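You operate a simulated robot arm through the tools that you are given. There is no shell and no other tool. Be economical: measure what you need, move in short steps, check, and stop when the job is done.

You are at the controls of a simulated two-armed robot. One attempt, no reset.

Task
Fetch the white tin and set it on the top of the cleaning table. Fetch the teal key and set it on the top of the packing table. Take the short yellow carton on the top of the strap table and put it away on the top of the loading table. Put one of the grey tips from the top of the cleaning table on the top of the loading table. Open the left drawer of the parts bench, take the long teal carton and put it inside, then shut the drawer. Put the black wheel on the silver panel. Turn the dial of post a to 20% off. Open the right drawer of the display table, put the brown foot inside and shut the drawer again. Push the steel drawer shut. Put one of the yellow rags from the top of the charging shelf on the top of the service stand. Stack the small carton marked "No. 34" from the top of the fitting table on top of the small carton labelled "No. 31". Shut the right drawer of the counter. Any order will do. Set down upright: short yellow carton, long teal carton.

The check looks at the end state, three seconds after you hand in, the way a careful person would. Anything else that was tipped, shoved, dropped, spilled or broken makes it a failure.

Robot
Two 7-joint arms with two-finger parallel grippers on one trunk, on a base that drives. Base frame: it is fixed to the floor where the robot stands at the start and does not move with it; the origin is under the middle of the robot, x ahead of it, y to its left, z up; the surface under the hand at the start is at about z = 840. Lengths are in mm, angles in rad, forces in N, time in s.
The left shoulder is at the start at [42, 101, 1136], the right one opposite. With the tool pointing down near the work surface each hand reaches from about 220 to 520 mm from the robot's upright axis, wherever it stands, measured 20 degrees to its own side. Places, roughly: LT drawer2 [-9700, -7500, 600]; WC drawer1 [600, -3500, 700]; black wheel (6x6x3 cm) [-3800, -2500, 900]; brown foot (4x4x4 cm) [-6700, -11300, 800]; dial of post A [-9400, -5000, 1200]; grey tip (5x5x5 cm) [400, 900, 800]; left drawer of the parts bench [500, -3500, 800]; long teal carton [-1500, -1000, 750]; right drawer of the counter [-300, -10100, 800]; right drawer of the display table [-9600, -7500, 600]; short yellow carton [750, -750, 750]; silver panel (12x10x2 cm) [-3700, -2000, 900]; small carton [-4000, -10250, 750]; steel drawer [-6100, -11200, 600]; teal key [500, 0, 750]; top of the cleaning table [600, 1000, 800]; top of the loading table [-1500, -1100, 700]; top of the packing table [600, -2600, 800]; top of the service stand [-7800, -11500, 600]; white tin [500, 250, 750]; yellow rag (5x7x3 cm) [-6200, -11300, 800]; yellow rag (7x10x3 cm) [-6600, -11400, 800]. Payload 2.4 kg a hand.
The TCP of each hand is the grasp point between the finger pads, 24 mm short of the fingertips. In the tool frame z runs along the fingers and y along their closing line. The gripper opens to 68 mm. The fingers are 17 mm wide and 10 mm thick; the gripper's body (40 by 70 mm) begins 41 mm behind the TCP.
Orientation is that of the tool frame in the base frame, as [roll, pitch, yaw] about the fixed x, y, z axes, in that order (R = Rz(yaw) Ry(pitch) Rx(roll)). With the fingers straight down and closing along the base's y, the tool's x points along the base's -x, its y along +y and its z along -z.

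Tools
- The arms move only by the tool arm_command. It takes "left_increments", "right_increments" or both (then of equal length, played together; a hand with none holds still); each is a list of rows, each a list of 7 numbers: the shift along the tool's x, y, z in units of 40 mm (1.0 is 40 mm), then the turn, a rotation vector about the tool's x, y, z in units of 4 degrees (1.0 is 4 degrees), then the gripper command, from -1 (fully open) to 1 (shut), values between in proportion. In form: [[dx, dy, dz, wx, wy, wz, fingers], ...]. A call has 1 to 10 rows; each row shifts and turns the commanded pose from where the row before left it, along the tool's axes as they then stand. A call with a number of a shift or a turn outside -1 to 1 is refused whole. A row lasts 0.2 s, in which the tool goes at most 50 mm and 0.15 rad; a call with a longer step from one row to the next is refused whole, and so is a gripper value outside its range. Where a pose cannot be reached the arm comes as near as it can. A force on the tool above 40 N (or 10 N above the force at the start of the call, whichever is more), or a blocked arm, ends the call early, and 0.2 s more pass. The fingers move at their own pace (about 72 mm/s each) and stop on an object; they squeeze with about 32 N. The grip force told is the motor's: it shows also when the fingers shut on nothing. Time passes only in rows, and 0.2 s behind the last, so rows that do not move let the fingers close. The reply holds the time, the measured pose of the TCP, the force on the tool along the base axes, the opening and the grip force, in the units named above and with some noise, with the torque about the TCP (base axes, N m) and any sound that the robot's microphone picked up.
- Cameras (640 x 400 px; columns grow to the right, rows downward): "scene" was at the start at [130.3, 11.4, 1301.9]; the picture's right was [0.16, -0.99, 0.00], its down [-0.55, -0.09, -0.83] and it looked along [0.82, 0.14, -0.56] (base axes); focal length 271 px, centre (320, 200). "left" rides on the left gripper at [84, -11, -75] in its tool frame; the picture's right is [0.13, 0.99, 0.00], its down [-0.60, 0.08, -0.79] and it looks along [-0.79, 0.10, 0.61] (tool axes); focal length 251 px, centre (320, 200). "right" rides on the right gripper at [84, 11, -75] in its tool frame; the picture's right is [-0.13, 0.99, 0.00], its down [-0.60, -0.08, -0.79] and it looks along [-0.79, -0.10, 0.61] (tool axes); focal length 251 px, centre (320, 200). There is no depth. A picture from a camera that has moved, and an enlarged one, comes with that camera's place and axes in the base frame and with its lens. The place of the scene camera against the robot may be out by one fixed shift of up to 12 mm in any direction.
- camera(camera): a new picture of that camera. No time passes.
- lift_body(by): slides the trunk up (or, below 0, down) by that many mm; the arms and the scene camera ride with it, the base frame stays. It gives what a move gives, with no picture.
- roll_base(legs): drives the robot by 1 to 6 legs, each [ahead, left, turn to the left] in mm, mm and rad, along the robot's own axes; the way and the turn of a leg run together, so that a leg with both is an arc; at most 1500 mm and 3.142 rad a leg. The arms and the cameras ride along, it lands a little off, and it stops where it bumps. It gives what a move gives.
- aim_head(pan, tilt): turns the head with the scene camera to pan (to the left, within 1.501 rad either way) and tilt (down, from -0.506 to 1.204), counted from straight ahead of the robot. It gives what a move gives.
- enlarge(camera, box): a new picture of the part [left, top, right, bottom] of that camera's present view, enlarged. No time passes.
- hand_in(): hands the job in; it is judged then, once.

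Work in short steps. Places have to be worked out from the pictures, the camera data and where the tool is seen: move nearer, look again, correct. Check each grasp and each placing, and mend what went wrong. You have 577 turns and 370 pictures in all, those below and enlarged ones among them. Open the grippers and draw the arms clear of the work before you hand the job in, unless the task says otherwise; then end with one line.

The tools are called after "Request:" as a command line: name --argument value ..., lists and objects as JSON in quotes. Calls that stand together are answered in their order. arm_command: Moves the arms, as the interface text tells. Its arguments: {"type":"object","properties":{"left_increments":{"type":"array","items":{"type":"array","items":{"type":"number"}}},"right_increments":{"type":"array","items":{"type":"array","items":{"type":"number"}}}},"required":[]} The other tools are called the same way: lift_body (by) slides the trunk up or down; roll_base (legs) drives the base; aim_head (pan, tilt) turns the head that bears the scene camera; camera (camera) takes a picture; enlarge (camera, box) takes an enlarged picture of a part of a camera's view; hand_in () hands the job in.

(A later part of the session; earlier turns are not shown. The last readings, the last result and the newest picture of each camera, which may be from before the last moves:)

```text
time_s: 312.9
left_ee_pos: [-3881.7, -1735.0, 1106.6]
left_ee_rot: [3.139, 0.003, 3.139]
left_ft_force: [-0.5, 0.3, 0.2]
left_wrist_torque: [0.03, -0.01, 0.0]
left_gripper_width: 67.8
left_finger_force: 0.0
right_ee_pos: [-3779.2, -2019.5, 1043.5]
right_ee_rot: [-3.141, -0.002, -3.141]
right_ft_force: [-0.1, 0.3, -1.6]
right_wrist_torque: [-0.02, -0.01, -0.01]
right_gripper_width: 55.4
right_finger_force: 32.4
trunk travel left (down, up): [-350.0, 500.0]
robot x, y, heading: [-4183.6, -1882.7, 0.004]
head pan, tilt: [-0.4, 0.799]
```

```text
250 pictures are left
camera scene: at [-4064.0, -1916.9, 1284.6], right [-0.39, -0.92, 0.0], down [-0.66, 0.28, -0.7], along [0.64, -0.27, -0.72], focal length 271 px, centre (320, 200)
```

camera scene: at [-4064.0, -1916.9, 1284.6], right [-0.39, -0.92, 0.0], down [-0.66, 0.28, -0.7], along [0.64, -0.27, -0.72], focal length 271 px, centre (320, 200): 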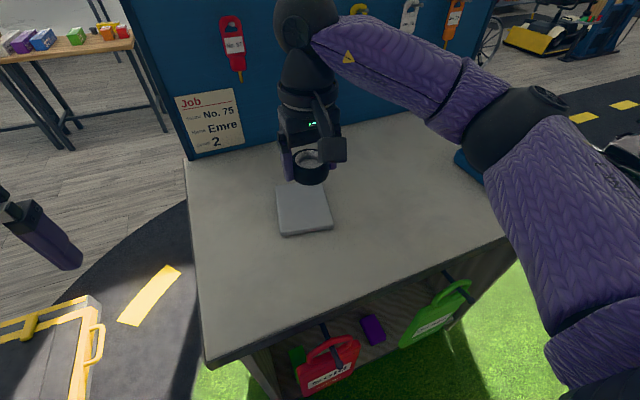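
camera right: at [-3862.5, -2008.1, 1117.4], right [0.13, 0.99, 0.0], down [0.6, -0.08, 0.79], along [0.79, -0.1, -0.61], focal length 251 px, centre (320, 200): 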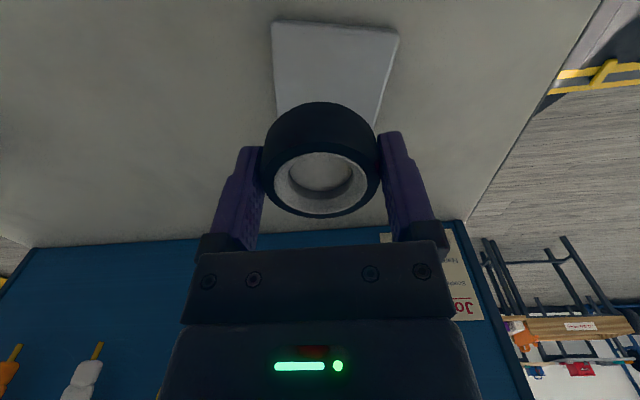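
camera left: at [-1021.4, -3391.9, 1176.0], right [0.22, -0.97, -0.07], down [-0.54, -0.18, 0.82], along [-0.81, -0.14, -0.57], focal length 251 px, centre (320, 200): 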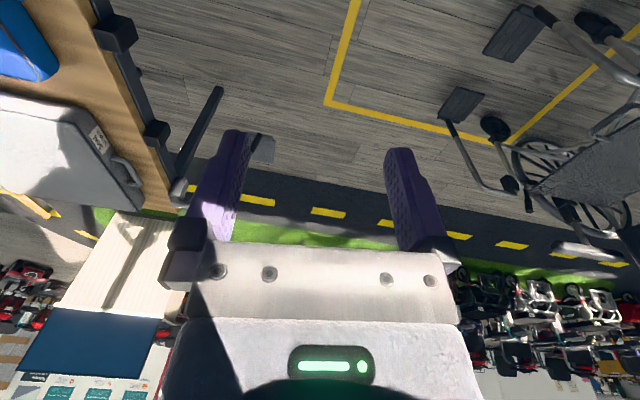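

Panel centre ≈(-3745,-2014). I move over and lower toward it.

Request:
arm_command --right_increments '[[-0.85, 0.15, 0.4, 0, 0, 0, 1], [0, 0, 0.7, 0, 0, 0, 1], [0, 0, 0.7, 0, 0, 0, 1], [0, 0, 0.3, 0, 0, 0, 1], [0, 0, 0, 0, 0, 0, 1]]'

Request:
camera --camera "right"

Request:
enlarge --camera "scene" --box '[220, 120, 400, 260]'

```text
time_s: 314.1
left_ee_pos: [-3882.1, -1735.6, 1107.9]
left_ee_rot: [3.137, 0.002, 3.139]
left_ft_force: [-0.5, -0.3, -0.4]
left_wrist_torque: [-0.01, 0.03, 0.01]
left_gripper_width: 67.8
left_finger_force: 0.0
right_ee_pos: [-3745.0, -2012.8, 960.0]
right_ee_rot: [3.139, 0.003, 3.141]
right_ft_force: [0.1, 0.0, -0.7]
right_wrist_torque: [-0.02, 0.01, 0.0]
right_gripper_width: 55.1
right_finger_force: 32.0
trunk travel left (down, up): [-350.0, 500.0]
robot x, y, heading: [-4181.6, -1884.6, 0.005]
head pan, tilt: [-0.4, 0.799]
```

```text
249 pictures are left
camera right: at [-3828.7, -2001.7, 1033.5], right [0.13, 0.99, 0.0], down [0.6, -0.08, 0.79], along [0.79, -0.1, -0.61], focal length 251 px, centre (320, 200)
```

right: 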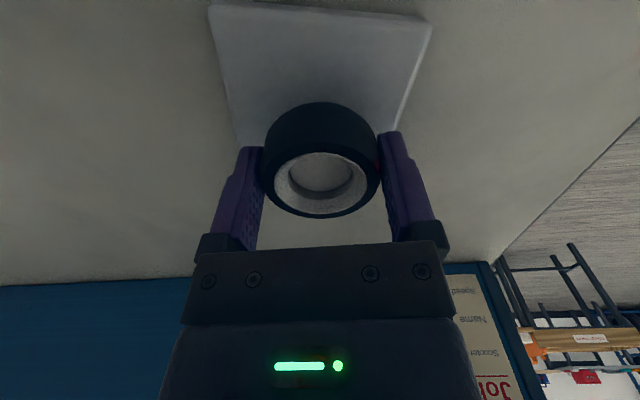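

```text
2.86 times, centred on (310, 190) of scene
camera zoom: at [-4064.1, -1916.9, 1284.6], right [-0.39, -0.92, 0.0], down [-0.66, 0.28, -0.7], along [0.64, -0.27, -0.72], focal length 775 px, centre (349, 229)
```

zoom: 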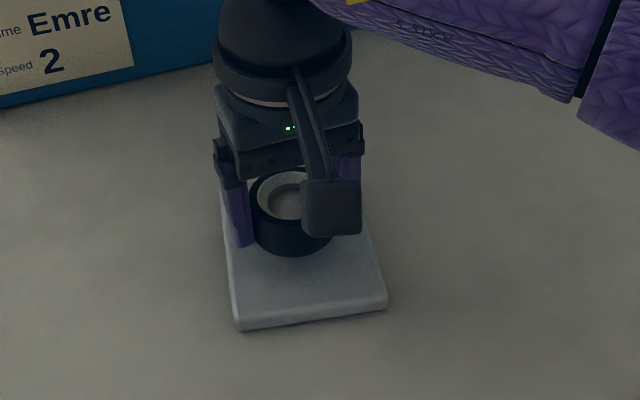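

Wheel is over the panel; shift 8 mm further on and lower to contact.

Request:
arm_command --right_increments '[[-0.2, 0, 0.1, 0, 0, 0, 1], [0, 0, 0.1, 0, 0, 0, 1], [0, 0, 0.08, 0, 0, 0, 1], [0, 0, 0.08, 0, 0, 0, 1], [0, 0, 0.08, 0, 0, 0, 1], [0, 0, 0.08, 0, 0, 0, 1], [0, 0, 0.08, 0, 0, 0, 1], [0, 0, 0.08, 0, 0, 0, 1], [0, 0, 0.08, 0, 0, 0, 1], [0, 0, 0.08, 0, 0, 0, 1]]'

Request:
camera --camera "right"

```text
time_s: 315.8
left_ee_pos: [-3884.8, -1734.5, 1106.8]
left_ee_rot: [3.14, 0.005, 3.136]
left_ft_force: [-0.2, 0.5, 0.1]
left_wrist_torque: [0.03, -0.02, 0.02]
left_gripper_width: 67.9
left_finger_force: 0.1
right_ee_pos: [-3737.4, -2013.7, 939.7]
right_ee_rot: [3.141, 0.013, 3.14]
right_ft_force: [-6.2, -1.3, 17.3]
right_wrist_torque: [-0.28, 0.35, -0.04]
right_gripper_width: 55.1
right_finger_force: 31.8
trunk travel left (down, up): [-350.0, 500.0]
robot x, y, heading: [-4182.3, -1882.9, 0.001]
head pan, tilt: [-0.4, 0.799]
stopped in row 8 (right hand): the force on the tool passed its limit at 43 N (the readings are from after the stop); the commanded pose is now the measured one
```

```text
247 pictures are left
camera right: at [-3821.0, -2002.4, 1013.4], right [0.13, 0.99, 0.0], down [0.59, -0.08, 0.8], along [0.8, -0.1, -0.6], focal length 251 px, centre (320, 200)
```

right: 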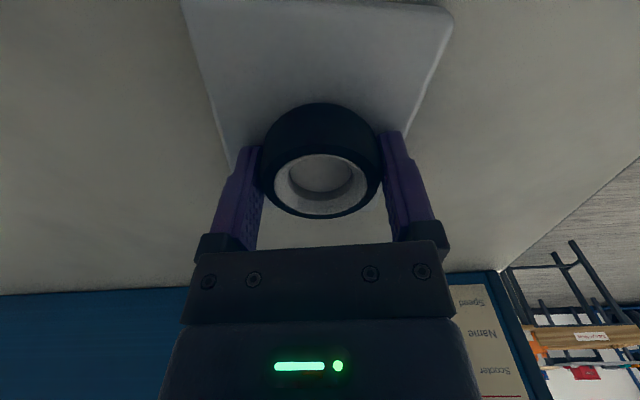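

Contact on the panel. Open and lift away.

Request:
arm_command --right_increments '[[0, 0, -0.03, 0, 0, 0, 0.2], [0, 0, 0, 0, 0, 0, -1], [0, 0, 0, 0, 0, 0, -1], [0, 0, -0.3, 0, 0, 0, -1], [0, 0, -0.8, 0, 0, 0, -1], [0, 0, -1, 0, 0, 0, -1], [0, 0, -1, 0, 0, 0, -1], [0, 0, -1, 0, 0, 0, -1]]'

Request:
enlarge --camera "scene" --box '[220, 120, 400, 260]'

```text
time_s: 317.6
left_ee_pos: [-3881.8, -1736.0, 1107.3]
left_ee_rot: [3.141, 0.003, 3.137]
left_ft_force: [0.1, 0.1, -0.3]
left_wrist_torque: [0.04, 0.0, 0.02]
left_gripper_width: 67.8
left_finger_force: 0.0
right_ee_pos: [-3738.1, -2014.0, 1103.7]
right_ee_rot: [3.14, 0.01, 3.14]
right_ft_force: [0.5, -0.1, 0.3]
right_wrist_torque: [-0.02, -0.01, -0.03]
right_gripper_width: 68.1
right_finger_force: 0.1
trunk travel left (down, up): [-350.0, 500.0]
robot x, y, heading: [-4182.4, -1882.6, 0.003]
head pan, tilt: [-0.4, 0.799]
```

```text
2.86 times, centred on (310, 190) of scene
camera zoom: at [-4064.3, -1916.8, 1284.6], right [-0.39, -0.92, 0.0], down [-0.66, 0.28, -0.7], along [0.64, -0.27, -0.72], focal length 775 px, centre (349, 229)
```

zoom: 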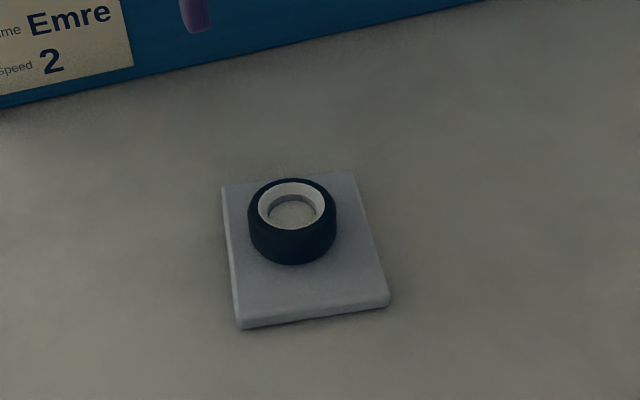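

Wheel sits on the panel. Next, post A's dial near (-9400,-5000,1200). I draw the right arm in, back away, turn west and survey.

Request:
arm_command --right_increments '[[0.9, 0, 0, 0, 0, 0, -1], [0.9, 0, 0, 0, 0, 0, -1], [0.9, 0, 0, 0, 0, 0, -1]]'

Request:
roll_base --legs '[[-400, 0, 0], [0, 0, -2.6]]'

Request:
aim_head --pan 0.0 --tilt 0.15

Request:
camera --camera "scene"

Request:
aim_head --pan 0.9 --tilt 0.15

Request:
camera --camera "scene"

```text
time_s: 318.4
left_ee_pos: [-3882.6, -1735.7, 1107.6]
left_ee_rot: [3.14, 0.003, 3.138]
left_ft_force: [-1.1, 0.3, -0.6]
left_wrist_torque: [-0.01, 0.0, -0.02]
left_gripper_width: 67.9
left_finger_force: 0.1
right_ee_pos: [-3848.0, -2015.7, 1102.3]
right_ee_rot: [3.14, 0.01, 3.137]
right_ft_force: [-0.3, -1.0, -0.1]
right_wrist_torque: [0.02, 0.03, 0.0]
right_gripper_width: 68.0
right_finger_force: 0.1
trunk travel left (down, up): [-350.0, 500.0]
robot x, y, heading: [-4179.0, -1884.6, -0.0]
head pan, tilt: [-0.4, 0.799]
```

```text
time_s: 327.0
left_ee_pos: [-4757.5, -2162.9, 1107.4]
left_ee_rot: [3.14, 0.003, 0.536]
left_ft_force: [-0.3, -0.2, -0.1]
left_wrist_torque: [-0.01, -0.02, -0.01]
left_gripper_width: 68.0
left_finger_force: 0.1
right_ee_pos: [-4931.7, -1942.2, 1103.0]
right_ee_rot: [-3.141, 0.01, 0.538]
right_ft_force: [-1.2, 0.5, 0.4]
right_wrist_torque: [-0.03, 0.01, 0.0]
right_gripper_width: 67.9
right_finger_force: 0.2
trunk travel left (down, up): [-350.0, 500.0]
robot x, y, heading: [-4575.4, -1886.7, -2.6]
head pan, tilt: [-0.4, 0.799]
```

```text
time_s: 328.0
left_ee_pos: [-4757.7, -2162.5, 1106.4]
left_ee_rot: [3.141, 0.005, 0.536]
left_ft_force: [-0.1, -0.2, 0.3]
left_wrist_torque: [-0.02, -0.03, -0.02]
left_gripper_width: 68.1
left_finger_force: 0.1
right_ee_pos: [-4932.5, -1942.5, 1101.3]
right_ee_rot: [3.14, 0.012, 0.537]
right_ft_force: [0.9, -0.7, 0.1]
right_wrist_torque: [0.0, 0.04, 0.02]
right_gripper_width: 67.9
right_finger_force: 0.1
trunk travel left (down, up): [-350.0, 500.0]
robot x, y, heading: [-4574.4, -1886.4, -2.6]
head pan, tilt: [0.0, 0.15]
```

```text
245 pictures are left
camera scene: at [-4685.7, -1954.1, 1342.8], right [-0.51, 0.86, 0.0], down [0.13, 0.08, -0.99], along [-0.85, -0.51, -0.15], focal length 271 px, centre (320, 200)
```

scene: 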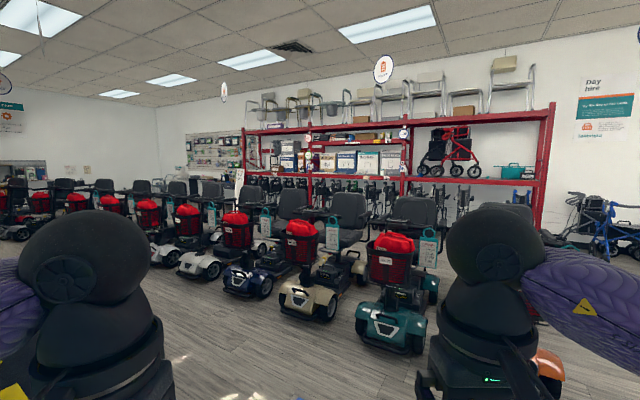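

```text
time_s: 329.2
left_ee_pos: [-4758.4, -2162.0, 1106.7]
left_ee_rot: [3.141, 0.002, 0.536]
left_ft_force: [0.3, 0.2, -0.6]
left_wrist_torque: [-0.01, 0.03, 0.0]
left_gripper_width: 68.0
left_finger_force: 0.1
right_ee_pos: [-4931.8, -1941.5, 1101.6]
right_ee_rot: [3.138, 0.009, 0.538]
right_ft_force: [-0.5, 0.1, 0.2]
right_wrist_torque: [-0.01, -0.02, -0.01]
right_gripper_width: 68.2
right_finger_force: 0.1
trunk travel left (down, up): [-350.0, 500.0]
robot x, y, heading: [-4574.3, -1886.8, -2.6]
head pan, tilt: [0.901, 0.15]
```

```text
244 pictures are left
camera scene: at [-4618.2, -1998.3, 1342.9], right [-0.99, 0.13, 0.0], down [0.02, 0.15, -0.99], along [-0.13, -0.98, -0.15], focal length 271 px, centre (320, 200)
```

scene: 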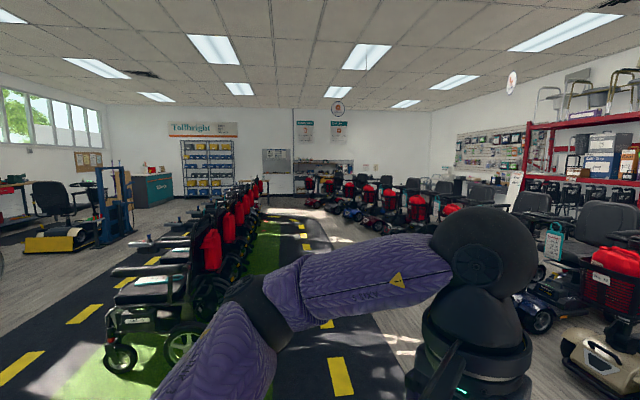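

Scooters form a line near x≈-6500; the post is beyond them. I check the north end for a way around.

Request:
aim_head --pan -0.7 --tilt 0.25

Request:
camera --camera "scene"

Request:
aim_head --pan 0.0 --tilt 0.1

Request:
enlarge --camera "scene" --box '[200, 90, 440, 240]'

```text
time_s: 330.9
left_ee_pos: [-4756.5, -2163.1, 1107.3]
left_ee_rot: [3.14, 0.005, 0.536]
left_ft_force: [-0.2, -0.3, 0.1]
left_wrist_torque: [-0.01, 0.02, 0.04]
left_gripper_width: 68.1
left_finger_force: 0.0
right_ee_pos: [-4932.0, -1942.8, 1102.0]
right_ee_rot: [3.141, 0.011, 0.539]
right_ft_force: [-0.2, 0.6, -0.6]
right_wrist_torque: [0.0, -0.01, -0.01]
right_gripper_width: 67.9
right_finger_force: 0.1
trunk travel left (down, up): [-350.0, 500.0]
robot x, y, heading: [-4575.4, -1883.4, -2.599]
head pan, tilt: [-0.7, 0.25]
```

```text
243 pictures are left
camera scene: at [-4698.4, -1891.6, 1333.7], right [0.16, 0.99, 0.0], down [0.24, -0.04, -0.97], along [-0.96, 0.15, -0.25], focal length 271 px, centre (320, 200)
```

scene: 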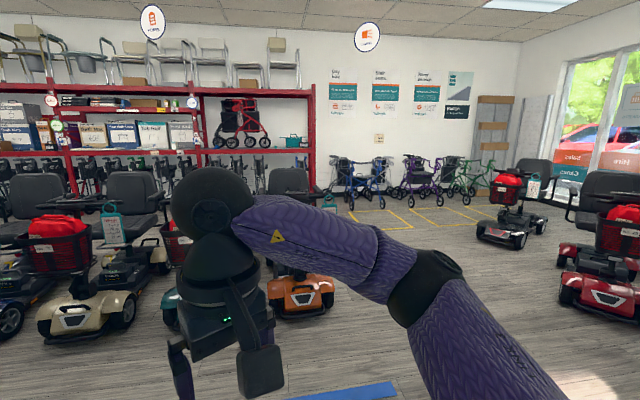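

```text
time_s: 331.9
left_ee_pos: [-4757.5, -2162.1, 1107.6]
left_ee_rot: [3.14, 0.003, 0.535]
left_ft_force: [0.5, 0.3, 0.1]
left_wrist_torque: [-0.01, 0.01, -0.03]
left_gripper_width: 67.9
left_finger_force: 0.1
right_ee_pos: [-4931.8, -1941.7, 1101.7]
right_ee_rot: [3.14, 0.012, 0.539]
right_ft_force: [1.0, 0.3, 0.7]
right_wrist_torque: [-0.02, -0.02, -0.01]
right_gripper_width: 67.8
right_finger_force: 0.1
trunk travel left (down, up): [-350.0, 500.0]
robot x, y, heading: [-4576.8, -1879.6, -2.598]
head pan, tilt: [0.0, 0.099]
```

```text
2.67 times, centred on (320, 165) of scene
camera zoom: at [-4685.1, -1953.7, 1347.6], right [-0.51, 0.86, 0.0], down [0.09, 0.05, -0.99], along [-0.85, -0.51, -0.1], focal length 724 px, centre (320, 293)
```

zoom: 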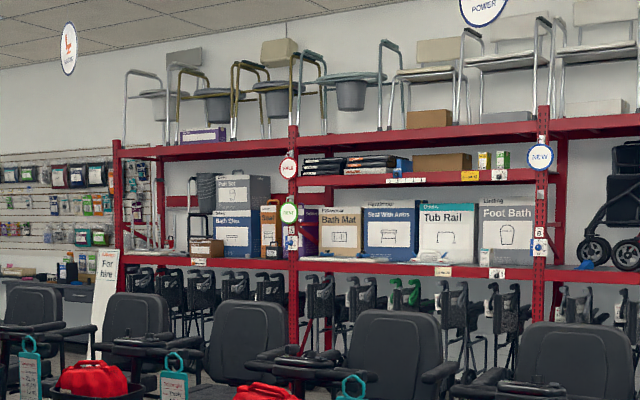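

The rack's red posts carry round dials; post A's is at z≈1200 on the post near (-9400,-5000). I'll go around the scooters' north end: first to about (-6400,-650).

Request:
roll_base --legs '[[0, 0, -0.542], [800, -1180, 0], [1000, 0, 0]]'

Request:
aim_head --pan 0.2 --tilt 0.4

Request:
camera --camera "scene"

```text
time_s: 345.4
left_ee_pos: [-6686.1, -821.2, 1107.6]
left_ee_rot: [3.14, 0.002, -0.02]
left_ft_force: [-0.1, 0.7, 0.3]
left_wrist_torque: [0.02, 0.03, -0.02]
left_gripper_width: 68.2
left_finger_force: 0.1
right_ee_pos: [-6718.5, -540.3, 1101.2]
right_ee_rot: [-3.141, 0.011, -0.016]
right_ft_force: [0.0, 0.7, -0.1]
right_wrist_torque: [0.02, 0.0, 0.01]
right_gripper_width: 67.9
right_finger_force: 0.2
trunk travel left (down, up): [-350.0, 500.0]
robot x, y, heading: [-6383.4, -676.9, 3.133]
head pan, tilt: [0.0, 0.099]
```

```text
time_s: 346.2
left_ee_pos: [-6685.0, -820.6, 1106.5]
left_ee_rot: [3.14, 0.004, -0.017]
left_ft_force: [-0.1, -0.5, -1.3]
left_wrist_torque: [0.01, 0.03, 0.02]
left_gripper_width: 68.0
left_finger_force: 0.0
right_ee_pos: [-6717.2, -542.0, 1102.7]
right_ee_rot: [3.139, 0.01, -0.017]
right_ft_force: [-0.5, 0.0, -0.1]
right_wrist_torque: [0.02, 0.03, -0.01]
right_gripper_width: 68.0
right_finger_force: 0.0
trunk travel left (down, up): [-350.0, 500.0]
robot x, y, heading: [-6384.7, -673.5, 3.129]
head pan, tilt: [0.201, 0.4]
```

```text
241 pictures are left
camera scene: at [-6511.2, -697.8, 1319.7], right [-0.19, 0.98, 0.0], down [0.38, 0.07, -0.92], along [-0.91, -0.17, -0.39], focal length 271 px, centre (320, 200)
```

scene: 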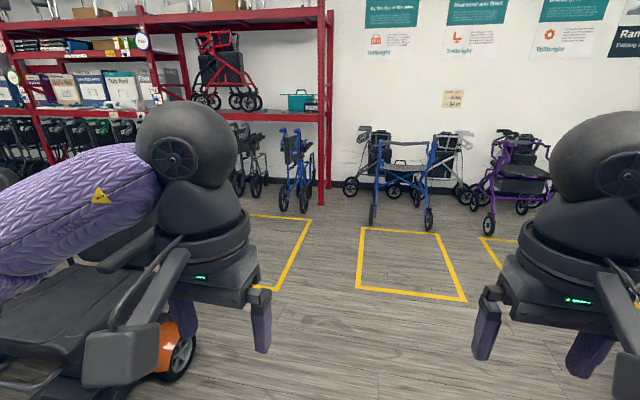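

Clear floor ahead; scooter rear at x≈-7350, rack front at x≈-9500. I go to x≈-8250 and turn to face south (−y).

Request:
roll_base --legs '[[1000, 0, 0.008], [870, 0, 0], [0, 0, 1.571]]'

Request:
aim_head --pan 0.0 --tilt 0.3

Request:
camera --camera "scene"

```text
time_s: 359.4
left_ee_pos: [-8105.6, -979.6, 1107.1]
left_ee_rot: [-3.141, 0.003, 1.552]
left_ft_force: [0.4, 0.1, -0.6]
left_wrist_torque: [-0.02, -0.01, 0.02]
left_gripper_width: 68.3
left_finger_force: 0.1
right_ee_pos: [-8385.2, -1010.7, 1103.2]
right_ee_rot: [3.14, 0.01, 1.555]
right_ft_force: [-0.5, -0.3, -0.4]
right_wrist_torque: [0.0, 0.0, 0.0]
right_gripper_width: 68.2
right_finger_force: 0.1
trunk travel left (down, up): [-350.0, 500.0]
robot x, y, heading: [-8249.5, -674.1, -1.583]
head pan, tilt: [0.201, 0.4]
```

```text
time_s: 360.1
left_ee_pos: [-8105.9, -978.4, 1106.2]
left_ee_rot: [3.14, 0.004, 1.555]
left_ft_force: [0.2, 0.2, -0.1]
left_wrist_torque: [-0.02, 0.01, -0.02]
left_gripper_width: 67.8
left_finger_force: 0.1
right_ee_pos: [-8385.8, -1011.2, 1102.2]
right_ee_rot: [3.138, 0.01, 1.556]
right_ft_force: [0.3, -0.2, 0.8]
right_wrist_torque: [-0.01, -0.01, -0.03]
right_gripper_width: 68.0
right_finger_force: 0.0
trunk travel left (down, up): [-350.0, 500.0]
robot x, y, heading: [-8248.0, -674.5, -1.583]
head pan, tilt: [0.0, 0.3]
```

```text
240 pictures are left
camera scene: at [-8247.1, -813.4, 1328.9], right [-1.0, 0.01, 0.0], down [0.0, 0.3, -0.96], along [-0.01, -0.95, -0.3], focal length 271 px, centre (320, 200)
```

scene: 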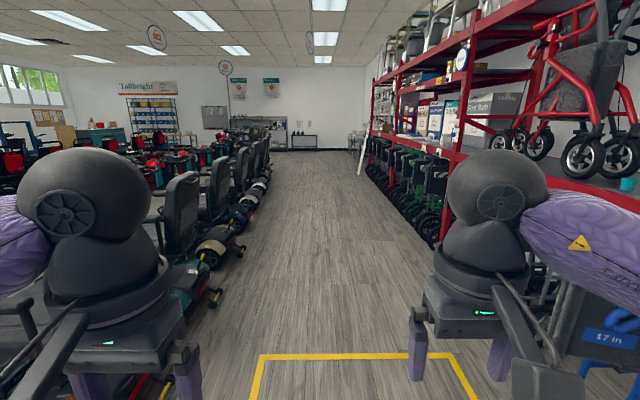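

The aisle is clear. Drive 4200 mm south along it.

Request:
roll_base --legs '[[1400, 0, 0.01], [1400, 0, 0], [1400, 0, 0]]'

Request:
aim_head --pan -1.2 --tilt 0.1

Request:
camera --camera "scene"

```text
time_s: 380.3
left_ee_pos: [-8134.7, -5202.3, 1106.7]
left_ee_rot: [3.14, 0.005, 1.547]
left_ft_force: [0.2, 0.0, -0.2]
left_wrist_torque: [0.01, 0.0, -0.01]
left_gripper_width: 68.0
left_finger_force: 0.1
right_ee_pos: [-8414.3, -5235.1, 1101.7]
right_ee_rot: [3.14, 0.011, 1.548]
right_ft_force: [-0.3, -0.1, 0.9]
right_wrist_torque: [-0.01, -0.02, 0.05]
right_gripper_width: 68.1
right_finger_force: 0.1
trunk travel left (down, up): [-350.0, 500.0]
robot x, y, heading: [-8281.3, -4904.1, -1.589]
head pan, tilt: [0.0, 0.3]
```

```text
time_s: 381.7
left_ee_pos: [-8135.2, -5202.3, 1107.0]
left_ee_rot: [3.14, 0.004, 1.546]
left_ft_force: [-0.1, 0.6, 0.3]
left_wrist_torque: [0.03, -0.02, -0.01]
left_gripper_width: 68.3
left_finger_force: 0.1
right_ee_pos: [-8413.7, -5234.5, 1103.0]
right_ee_rot: [3.138, 0.011, 1.549]
right_ft_force: [-0.2, -0.5, 0.3]
right_wrist_torque: [0.01, -0.01, 0.01]
right_gripper_width: 68.1
right_finger_force: 0.0
trunk travel left (down, up): [-350.0, 500.0]
robot x, y, heading: [-8278.8, -4901.8, -1.583]
head pan, tilt: [-1.201, 0.099]
```

```text
239 pictures are left
camera scene: at [-8359.5, -4975.0, 1347.6], right [-0.34, 0.94, 0.0], down [0.09, 0.03, -0.99], along [-0.93, -0.34, -0.1], focal length 271 px, centre (320, 200)
```

scene: 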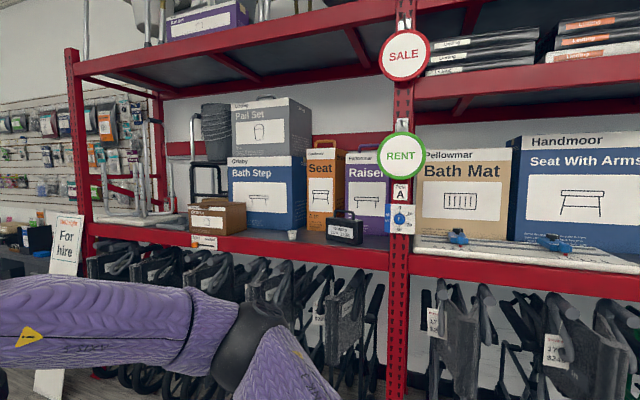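

Post A's dial is right there under the letter "A". I enlarge it.

Request:
enlarge --camera "scene" --box '[370, 170, 434, 240]'

```text
5.71 times, centred on (402, 205) of scene
camera zoom: at [-8359.5, -4975.0, 1347.6], right [-0.34, 0.94, 0.0], down [0.09, 0.03, -0.99], along [-0.93, -0.34, -0.1], focal length 1551 px, centre (-149, 171)
```

zoom: 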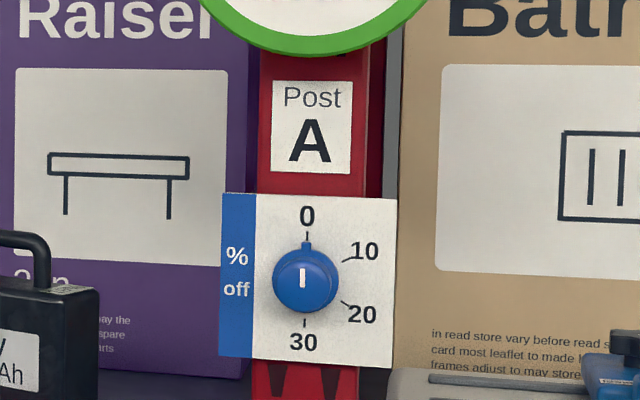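

The knob points to 0; 20 lies 120° clockwise. Knob at roughly (-9400,-5039,1175). I turn to face the rack and point the right hand forward horizontally.

Request:
roll_base --legs '[[0, 0, -1.556], [250, 286, 0]]'

Request:
arm_command --right_increments '[[0, 0, 0, 0, -1, 0, -1], [0, 0, 0, 0, -1, 0, -1], [0, 0, 0, 0, -1, 0, -1], [0, 0, 0, 0, -1, 0, -1], [0, 0, 0, 0, -1, 0, -1], [0, 0, 0, 0, -1, 0, -1], [0, 0, 0, 0, -1, 0, -1], [0, 0, 0, 0, -1, 0, -1], [0, 0, 0, 0, -1, 0, -1], [0, 0, 0, 0, -1, 0, -1]]'

Request:
arm_command --right_increments '[[0, 0, 0, 0, -1, 0, -1], [0, 0, 0, 0, -1, 0, -1], [0, 0, 0, 0, -1, 0, -1], [0, 0, 0, 0, -1, 0, -1], [0, 0, 0, 0, -1, 0, -1], [0, 0, 0, 0, -1, 0, -1], [0, 0, 0, 0, -1, 0, -1], [0, 0, 0, 0, -1, 0, -1], [0, 0, 0, 0, -1, 0, -1], [0, 0, 0, 0, -1, 0, -1]]'

Request:
arm_command --right_increments '[[0, 0, 0, 0, -1, 0, -1], [0, 0, 0, 0, -1, 0, -1], [0, 0, 0, 0, -0.5, 0, -1]]'

Request:
camera --camera "right"

```text
time_s: 387.9
left_ee_pos: [-8827.2, -5331.2, 1105.9]
left_ee_rot: [3.14, 0.003, -0.012]
left_ft_force: [-0.3, 0.5, 0.5]
left_wrist_torque: [-0.03, -0.01, 0.0]
left_gripper_width: 68.2
left_finger_force: 0.0
right_ee_pos: [-8862.0, -5052.1, 1102.5]
right_ee_rot: [3.139, 0.011, -0.008]
right_ft_force: [-0.7, -0.9, 0.1]
right_wrist_torque: [0.02, 0.03, -0.02]
right_gripper_width: 68.0
right_finger_force: 0.1
trunk travel left (down, up): [-350.0, 500.0]
robot x, y, heading: [-8526.7, -5185.9, 3.137]
head pan, tilt: [-1.201, 0.099]
```

```text
time_s: 390.1
left_ee_pos: [-8828.5, -5330.4, 1106.1]
left_ee_rot: [3.141, 0.003, -0.01]
left_ft_force: [0.6, -0.6, 0.1]
left_wrist_torque: [0.0, 0.01, -0.01]
left_gripper_width: 68.0
left_finger_force: 0.1
right_ee_pos: [-8862.5, -5051.5, 1101.5]
right_ee_rot: [3.138, 0.711, -0.011]
right_ft_force: [0.6, 0.0, 0.4]
right_wrist_torque: [-0.04, 0.02, -0.03]
right_gripper_width: 68.0
right_finger_force: 0.2
trunk travel left (down, up): [-350.0, 500.0]
robot x, y, heading: [-8526.0, -5186.4, 3.136]
head pan, tilt: [-1.201, 0.099]
```

```text
time_s: 392.3
left_ee_pos: [-8828.1, -5330.8, 1106.9]
left_ee_rot: [3.139, 0.004, -0.01]
left_ft_force: [-0.7, 0.4, 0.5]
left_wrist_torque: [0.04, 0.01, 0.01]
left_gripper_width: 68.1
left_finger_force: 0.1
right_ee_pos: [-8917.4, -5063.1, 1118.6]
right_ee_rot: [3.131, 1.339, -0.015]
right_ft_force: [0.4, -0.3, -0.2]
right_wrist_torque: [0.03, 0.05, 0.05]
right_gripper_width: 67.6
right_finger_force: 0.1
right hand out of reach, approached as far as the arm can: row 2, 3, 4, 5, 6, 7, 8, 9, 10
trunk travel left (down, up): [-350.0, 500.0]
robot x, y, heading: [-8524.2, -5187.9, 3.132]
head pan, tilt: [-1.201, 0.099]
```

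```text
time_s: 393.1
left_ee_pos: [-8829.1, -5330.3, 1106.8]
left_ee_rot: [3.139, 0.003, -0.011]
left_ft_force: [0.3, 0.0, -0.6]
left_wrist_torque: [-0.01, -0.03, 0.03]
left_gripper_width: 68.0
left_finger_force: 0.1
right_ee_pos: [-8919.7, -5064.6, 1119.8]
right_ee_rot: [3.135, 1.369, -0.017]
right_ft_force: [0.7, 0.3, 0.1]
right_wrist_torque: [-0.01, -0.04, 0.0]
right_gripper_width: 67.9
right_finger_force: 0.1
right hand out of reach, approached as far as the arm can: row 1, 2
trunk travel left (down, up): [-350.0, 500.0]
robot x, y, heading: [-8527.7, -5183.7, 3.137]
head pan, tilt: [-1.201, 0.099]
```

```text
237 pictures are left
camera right: at [-8828.5, -5074.7, 1052.0], right [-0.04, -0.99, 0.13], down [0.66, 0.07, 0.75], along [-0.75, 0.11, 0.65], focal length 251 px, centre (320, 200)
```

right: 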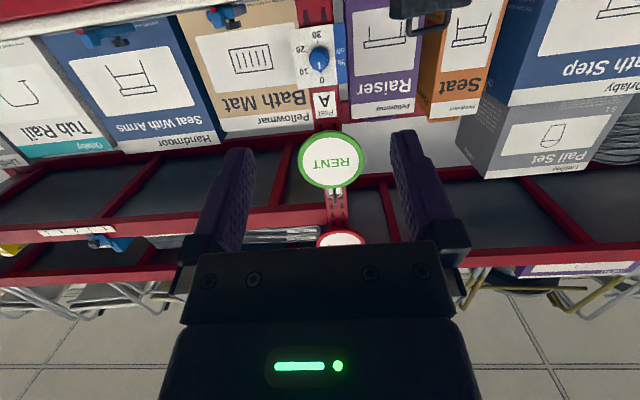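

Dial triangulates to about (-9412,-5037,1173). I drive 280 mm nearer and extend the hand while levelling it.

Request:
roll_base --legs '[[280, 0, 0]]'

Request:
arm_command --right_increments '[[-0.2, 0, 0.6, 0, -0.3, 0, -1], [-0.2, 0, 0.6, 0, -0.5, 0, -1], [-0.2, 0, 0.6, 0, -0.6, 0, -1], [-0.2, 0, 0.5, 0, -0.6, 0, -1], [-0.2, 0, 0, 0, -0.8, 0, -1], [0, 0, 0, 0, 0, 0, -1]]'

Request:
camera --camera "right"

```text
time_s: 395.1
left_ee_pos: [-9108.9, -5329.3, 1107.6]
left_ee_rot: [3.141, -0.001, -0.012]
left_ft_force: [-0.2, 0.5, -0.2]
left_wrist_torque: [-0.01, 0.0, -0.01]
left_gripper_width: 67.9
left_finger_force: 0.1
right_ee_pos: [-9199.8, -5061.2, 1119.5]
right_ee_rot: [3.134, 1.371, -0.017]
right_ft_force: [-0.1, -0.2, 0.5]
right_wrist_torque: [-0.01, -0.02, 0.05]
right_gripper_width: 68.3
right_finger_force: 0.0
trunk travel left (down, up): [-350.0, 500.0]
robot x, y, heading: [-8809.5, -5182.3, 3.141]
head pan, tilt: [-1.201, 0.099]
```

```text
time_s: 396.5
left_ee_pos: [-9109.0, -5329.1, 1105.7]
left_ee_rot: [3.139, 0.004, -0.011]
left_ft_force: [1.1, 0.7, 0.6]
left_wrist_torque: [0.0, 0.0, -0.02]
left_gripper_width: 68.3
left_finger_force: 0.1
right_ee_pos: [-9267.7, -5084.6, 1149.1]
right_ee_rot: [3.015, 1.557, -0.144]
right_ft_force: [0.1, -0.5, 0.7]
right_wrist_torque: [-0.01, 0.0, 0.02]
right_gripper_width: 67.9
right_finger_force: 0.0
right hand out of reach, approached as far as the arm can: row 3, 4, 5
trunk travel left (down, up): [-350.0, 500.0]
robot x, y, heading: [-8809.0, -5184.5, 3.136]
head pan, tilt: [-1.201, 0.099]
```

```text
236 pictures are left
camera right: at [-9191.6, -5096.9, 1066.2], right [-0.02, -0.99, 0.13], down [0.79, 0.06, 0.61], along [-0.62, 0.12, 0.78], focal length 251 px, centre (320, 200)
```

right: 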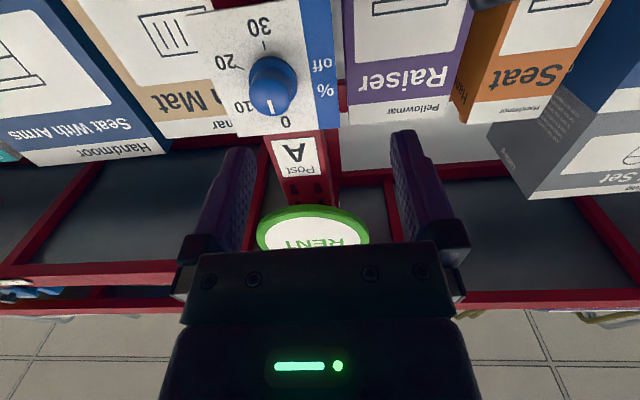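

Hand is level now. Knob at ≈(-9412,-5033,1173). I move right 50, up 24 and forward 60.

Request:
arm_command --right_increments '[[-0.15, -0.3, 0.4, 0, 0, 0, -1], [-0.15, -0.3, 0.4, 0, 0, 0, -1], [-0.15, -0.35, 0.4, 0, 0, 0, -1], [-0.15, -0.3, 0.36, 0, 0, 0, -1], [0, 0, 0, 0, 0, 0, -1]]'

Request:
camera --camera "right"

```text
time_s: 397.7
left_ee_pos: [-9109.6, -5329.5, 1107.3]
left_ee_rot: [3.14, 0.004, -0.011]
left_ft_force: [0.2, -0.6, 0.7]
left_wrist_torque: [0.02, 0.0, 0.0]
left_gripper_width: 67.8
left_finger_force: 0.0
right_ee_pos: [-9328.3, -5053.6, 1192.2]
right_ee_rot: [3.064, 1.56, -0.095]
right_ft_force: [0.0, -0.5, -0.1]
right_wrist_torque: [0.0, -0.01, -0.02]
right_gripper_width: 67.9
right_finger_force: 0.2
right hand out of reach, approached as far as the arm can: row 1, 2, 3, 4
trunk travel left (down, up): [-350.0, 500.0]
robot x, y, heading: [-8808.2, -5187.3, 3.134]
head pan, tilt: [-1.201, 0.099]
```

```text
235 pictures are left
camera right: at [-9251.8, -5065.8, 1109.1], right [-0.02, -0.99, 0.13], down [0.79, 0.07, 0.61], along [-0.62, 0.11, 0.78], focal length 251 px, centre (320, 200)
```

right: 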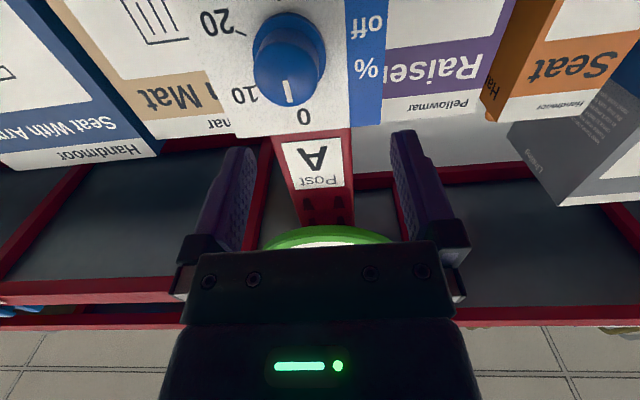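

The arm strains at this height; lowering the trunk should ease it. I lower 120 mm and raise the hand correspondingly.

Request:
lift_body --by -120

Request:
arm_command --right_increments '[[-0.6, -0.1, 0, 0, 0, 0, -1], [-0.6, -0.1, 0, 0, 0, 0, -1], [-0.6, -0.1, 0, 0, 0, 0, -1], [-0.6, -0.12, 0, 0, 0, 0, -1], [0, 0, 0, 0, 0, 0, -1]]'

Request:
camera --camera "right"

```text
time_s: 399.2
left_ee_pos: [-9110.7, -5329.2, 987.9]
left_ee_rot: [3.14, 0.003, -0.011]
left_ft_force: [-0.8, 0.3, -0.3]
left_wrist_torque: [-0.03, -0.02, -0.03]
left_gripper_width: 67.8
left_finger_force: 0.0
right_ee_pos: [-9327.2, -5054.8, 1072.3]
right_ee_rot: [2.995, 1.566, -0.157]
right_ft_force: [-0.2, 0.2, -0.6]
right_wrist_torque: [-0.01, 0.01, -0.02]
right_gripper_width: 68.2
right_finger_force: 0.1
trunk travel left (down, up): [-230.0, 620.0]
robot x, y, heading: [-8808.9, -5180.4, 3.134]
head pan, tilt: [-1.201, 0.099]
```

```text
time_s: 400.4
left_ee_pos: [-9108.5, -5327.8, 987.2]
left_ee_rot: [3.14, 0.004, -0.01]
left_ft_force: [-0.3, 0.4, 0.2]
left_wrist_torque: [0.02, 0.01, 0.0]
left_gripper_width: 68.0
left_finger_force: 0.1
right_ee_pos: [-9328.3, -5036.3, 1168.8]
right_ee_rot: [2.914, 1.565, -0.237]
right_ft_force: [-0.3, -0.5, 0.5]
right_wrist_torque: [-0.01, -0.03, 0.03]
right_gripper_width: 68.2
right_finger_force: 0.0
trunk travel left (down, up): [-230.0, 620.0]
robot x, y, heading: [-8807.4, -5182.8, 3.13]
head pan, tilt: [-1.201, 0.099]
```

```text
234 pictures are left
camera right: at [-9252.1, -5048.3, 1084.7], right [-0.01, -0.99, 0.13], down [0.79, 0.07, 0.61], along [-0.61, 0.11, 0.78], focal length 251 px, centre (320, 200)
```

right: 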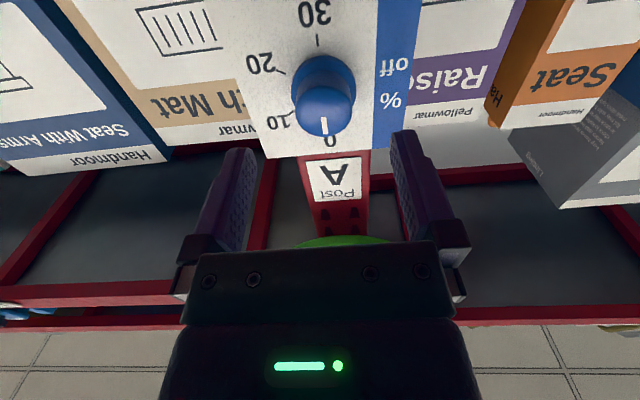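

In reach now and nearly coaxial. I pre-rotate the hand −40° so it can turn +120° afterwards.

Request:
arm_command --right_increments '[[-0.1, 0, 0, 0, 0, -1, -1], [0, 0, 0, 0, 0, -1, -1], [0, 0, 0, 0, 0, -1, -1], [0, 0, 0, 0, 0, -1, -1], [0, 0, 0, 0, 0, -1, -1], [0, 0, 0, 0, 0, -1, -1], [0, 0, 0, 0, 0, -1, -1], [0, 0, 0, 0, 0, -1, -1], [0, 0, 0, 0, 0, -1, -1], [0, 0, 0, 0, 0, -1, -1]]'

Request:
camera --camera "right"

```text
time_s: 402.6
left_ee_pos: [-9109.0, -5329.4, 986.7]
left_ee_rot: [3.14, 0.003, -0.012]
left_ft_force: [0.0, -0.2, 0.0]
left_wrist_torque: [0.0, 0.0, 0.0]
left_gripper_width: 67.9
left_finger_force: 0.1
right_ee_pos: [-9327.7, -5037.5, 1171.6]
right_ee_rot: [-1.581, 0.873, 1.553]
right_ft_force: [0.1, -0.1, 0.0]
right_wrist_torque: [0.0, 0.0, 0.0]
right_gripper_width: 67.8
right_finger_force: 0.0
trunk travel left (down, up): [-230.0, 620.0]
robot x, y, heading: [-8810.8, -5185.0, 3.134]
head pan, tilt: [-1.201, 0.099]
```

```text
233 pictures are left
camera right: at [-9251.2, -4992.1, 1101.5], right [-0.01, -0.84, -0.54], down [0.79, -0.34, 0.52], along [-0.62, -0.42, 0.66], focal length 251 px, centre (320, 200)
```

right: 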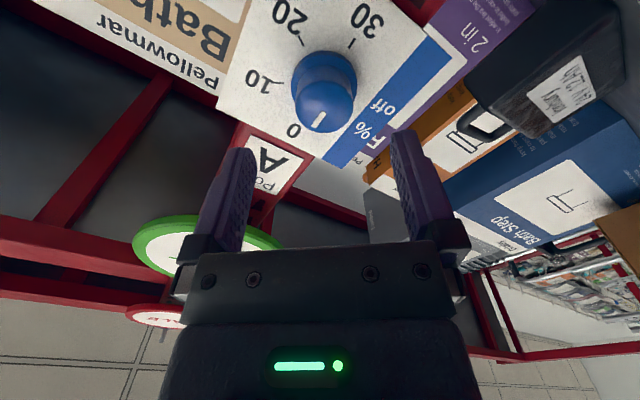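

Coaxial within 1–2 mm. I advance 48 mm and look.

Request:
arm_command --right_increments '[[0, 0, 0.4, 0, 0, 0, -1], [0, 0, 0.4, 0, 0, 0, -1], [0, 0, 0.4, 0, 0, 0, -1], [0, 0, 0, 0, 0, 0, -1]]'

Request:
camera --camera "right"

```text
time_s: 403.6
left_ee_pos: [-9109.1, -5329.8, 987.1]
left_ee_rot: [3.139, 0.003, -0.012]
left_ft_force: [-0.5, 0.0, -0.6]
left_wrist_torque: [-0.02, 0.04, -0.01]
left_gripper_width: 67.8
left_finger_force: 0.0
right_ee_pos: [-9376.5, -5036.1, 1171.7]
right_ee_rot: [-1.579, 0.874, 1.551]
right_ft_force: [0.4, -0.5, -0.7]
right_wrist_torque: [-0.01, -0.02, -0.01]
right_gripper_width: 68.1
right_finger_force: 0.0
trunk travel left (down, up): [-230.0, 620.0]
robot x, y, heading: [-8807.5, -5182.4, 3.138]
head pan, tilt: [-1.201, 0.099]
```

```text
232 pictures are left
camera right: at [-9299.5, -4991.6, 1100.8], right [-0.01, -0.84, -0.54], down [0.79, -0.34, 0.52], along [-0.62, -0.42, 0.67], focal length 251 px, centre (320, 200)
```

right: 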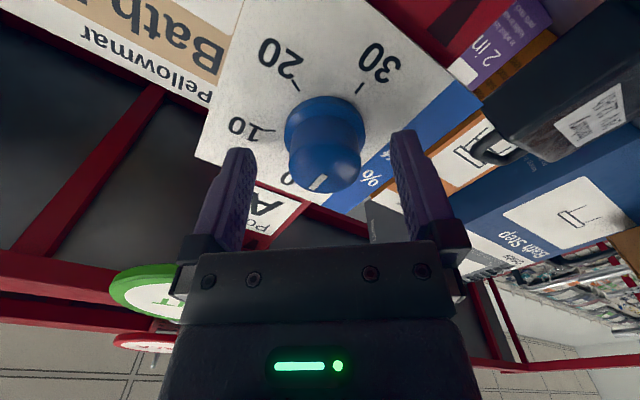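

Advance 10 mm more and close on the knob.

Request:
arm_command --right_increments '[[0, 0, 0.15, 0, 0, 0, -1], [0, 0, 0.12, 0, 0, 0, -1], [0, 0, 0, 0, 0, 0, 1], [0, 0, 0, 0, 0, 0, 1], [0, 0, 0, 0, 0, 0, 1]]'

Request:
camera --camera "right"

```text
time_s: 404.8
left_ee_pos: [-9109.5, -5330.0, 987.7]
left_ee_rot: [3.137, 0.003, -0.011]
left_ft_force: [-0.6, 0.1, -0.3]
left_wrist_torque: [0.0, 0.02, 0.0]
left_gripper_width: 67.9
left_finger_force: 0.1
right_ee_pos: [-9387.0, -5039.6, 1170.5]
right_ee_rot: [-1.583, 0.872, 1.554]
right_ft_force: [6.2, -8.6, -14.4]
right_wrist_torque: [0.01, -0.18, 0.5]
right_gripper_width: 41.6
right_finger_force: 45.2
trunk travel left (down, up): [-230.0, 620.0]
robot x, y, heading: [-8803.6, -5185.5, 3.133]
head pan, tilt: [-1.201, 0.099]
```

```text
231 pictures are left
camera right: at [-9310.2, -4993.4, 1100.0], right [0.0, -0.84, -0.54], down [0.79, -0.33, 0.52], along [-0.62, -0.42, 0.66], focal length 251 px, centre (320, 200)
```

right: 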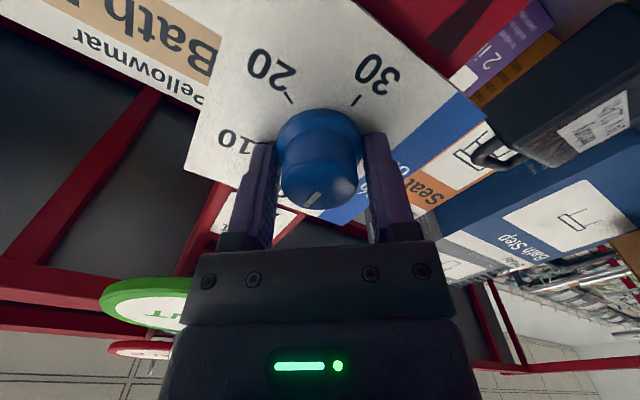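

Gripped (42 mm). I relieve the small side load and turn clockwise in steps: first 40°.

Request:
arm_command --right_increments '[[0.02, 0.07, 0, 0, 0, 0, 1], [0, 0, 0, 0, 0, 1, 1], [0, 0, 0, 0, 0, 1, 1], [0, 0, 0, 0, 0, 1, 1], [0, 0, 0, 0, 0, 1, 1], [0, 0, 0, 0, 0, 1, 1], [0, 0, 0, 0, 0, 1, 1], [0, 0, 0, 0, 0, 1, 1], [0, 0, 0, 0, 0, 1, 1], [0, 0, 0, 0, 0, 1, 1]]'

Request:
camera --camera "right"

```text
time_s: 407.0
left_ee_pos: [-9109.7, -5328.6, 988.7]
left_ee_rot: [3.139, 0.004, -0.012]
left_ft_force: [0.3, 0.0, 0.1]
left_wrist_torque: [0.0, 0.0, 0.0]
left_gripper_width: 68.0
left_finger_force: 0.1
right_ee_pos: [-9385.9, -5038.8, 1170.8]
right_ee_rot: [-1.638, 1.503, 1.492]
right_ft_force: [-7.4, 2.8, 17.6]
right_wrist_torque: [0.0, 0.44, 0.24]
right_gripper_width: 41.4
right_finger_force: 45.0
trunk travel left (down, up): [-230.0, 620.0]
robot x, y, heading: [-8808.7, -5186.5, 3.133]
head pan, tilt: [-1.201, 0.099]
```

```text
230 pictures are left
camera right: at [-9310.7, -5044.1, 1086.2], right [-0.01, -1.0, 0.06], down [0.79, 0.03, 0.61], along [-0.61, 0.06, 0.79], focal length 251 px, centre (320, 200)
```

right: 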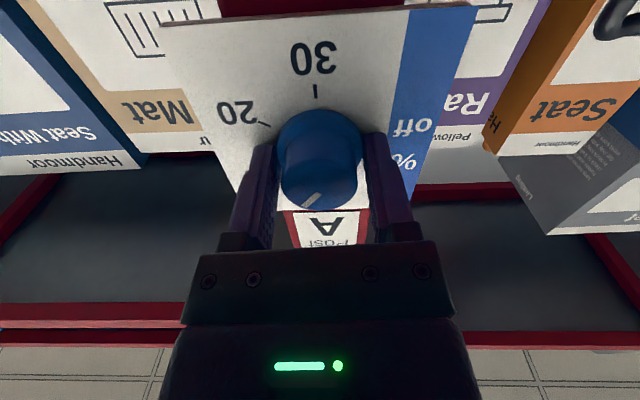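

Turning follows the hand. Continue another 40°.

Request:
arm_command --right_increments '[[0, 0, 0, 0, 0, 1, 1], [0, 0, 0, 0, 0, 1, 1], [0, 0, 0, 0, 0, 1, 1], [0, 0, 0, 0, 0, 1, 1], [0, 0, 0, 0, 0, 1, 1], [0, 0, 0, 0, 0, 1, 1], [0, 0, 0, 0, 0, 1, 1], [0, 0, 0, 0, 0, 1, 1], [0, 0, 0, 0, 0, 1, 1], [0, 0, 0, 0, 0, 1, 1]]'

Request:
camera --camera "right"

Request:
enlarge --camera "scene" --box '[200, 100, 500, 320]'

```text
time_s: 409.2
left_ee_pos: [-9109.2, -5329.6, 987.1]
left_ee_rot: [3.14, 0.002, -0.012]
left_ft_force: [1.0, 0.6, 0.4]
left_wrist_torque: [-0.01, 0.0, 0.04]
left_gripper_width: 68.1
left_finger_force: 0.1
right_ee_pos: [-9385.4, -5038.2, 1170.1]
right_ee_rot: [1.578, 0.941, -1.577]
right_ft_force: [-9.7, 3.7, 21.4]
right_wrist_torque: [0.02, -0.02, 0.56]
right_gripper_width: 41.4
right_finger_force: 45.1
trunk travel left (down, up): [-230.0, 620.0]
robot x, y, heading: [-8808.3, -5186.8, 3.133]
head pan, tilt: [-1.201, 0.099]
```

```text
229 pictures are left
camera right: at [-9311.2, -5097.1, 1108.7], right [-0.01, -0.72, 0.69], down [0.8, 0.41, 0.45], along [-0.61, 0.55, 0.57], focal length 251 px, centre (320, 200)
```

right: 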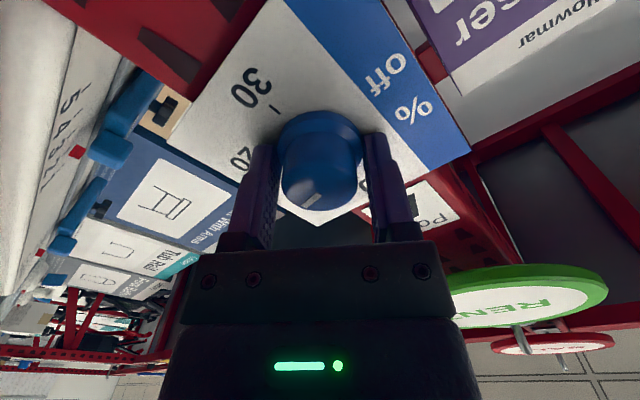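

```text
1.82 times, centred on (350, 210) of scene
camera zoom: at [-8901.9, -5100.8, 1226.1], right [0.94, 0.35, 0.0], down [0.04, -0.09, -0.99], along [-0.35, 0.93, -0.1], focal length 493 px, centre (266, 182)
```

zoom: 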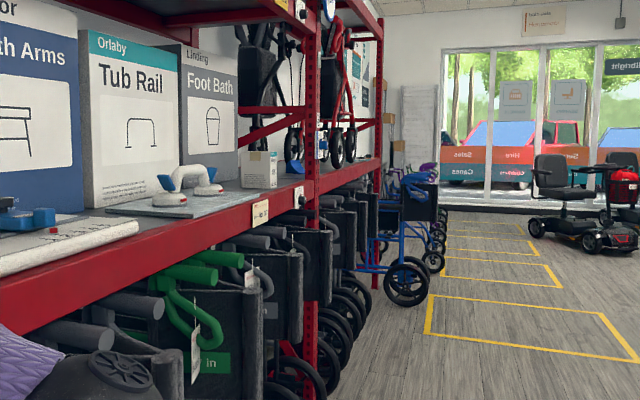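

No slip: about 76° turned. Another 44°.

Request:
arm_command --right_increments '[[0, 0, 0, 0, 0, 1, 1], [0, 0, 0, 0, 0, 1, 1], [0, 0, 0, 0, 0, 1, 1], [0, 0, 0, 0, 0, 1, 1], [0, 0, 0, 0, 0, 1, 1], [0, 0, 0, 0, 0, 1, 1], [0, 0, 0, 0, 0, 1, 1], [0, 0, 0, 0, 0, 1, 1], [0, 0, 0, 0, 0, 1, 1], [0, 0, 0, 0, 0, 1, 1]]'

Request:
aim_head --pan -0.3 --tilt 0.1

Request:
enlarge --camera "scene" --box '[280, 150, 440, 270]'

```text
time_s: 411.4
left_ee_pos: [-9109.4, -5328.5, 987.0]
left_ee_rot: [3.141, 0.001, -0.013]
left_ft_force: [-0.3, 0.4, 0.6]
left_wrist_torque: [-0.02, 0.0, 0.02]
left_gripper_width: 67.9
left_finger_force: 0.1
right_ee_pos: [-9386.4, -5038.8, 1170.8]
right_ee_rot: [1.579, 0.241, -1.582]
right_ft_force: [-2.6, 1.7, 10.9]
right_wrist_torque: [0.05, -0.14, 1.16]
right_gripper_width: 41.3
right_finger_force: 45.3
trunk travel left (down, up): [-230.0, 620.0]
robot x, y, heading: [-8809.9, -5183.4, 3.132]
head pan, tilt: [-1.201, 0.099]
```

```text
time_s: 412.6
left_ee_pos: [-9108.6, -5329.0, 987.7]
left_ee_rot: [3.14, 0.003, -0.013]
left_ft_force: [-0.6, 0.0, -0.8]
left_wrist_torque: [-0.02, 0.02, 0.02]
left_gripper_width: 68.2
left_finger_force: 0.0
right_ee_pos: [-9385.6, -5039.1, 1170.2]
right_ee_rot: [1.579, 0.244, -1.581]
right_ft_force: [0.2, -0.6, 3.4]
right_wrist_torque: [-0.01, 0.08, 0.84]
right_gripper_width: 41.5
right_finger_force: 45.0
trunk travel left (down, up): [-230.0, 620.0]
robot x, y, heading: [-8809.7, -5182.2, 3.133]
head pan, tilt: [-0.3, 0.099]
```

```text
3.33 times, centred on (360, 210) of scene
camera zoom: at [-8957.1, -5159.3, 1226.0], right [0.3, 0.95, 0.0], down [0.09, -0.03, -1.0], along [-0.95, 0.3, -0.1], focal length 905 px, centre (187, 167)
```

zoom: 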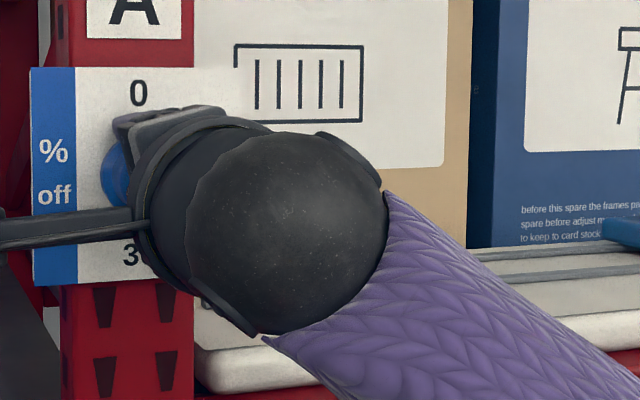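

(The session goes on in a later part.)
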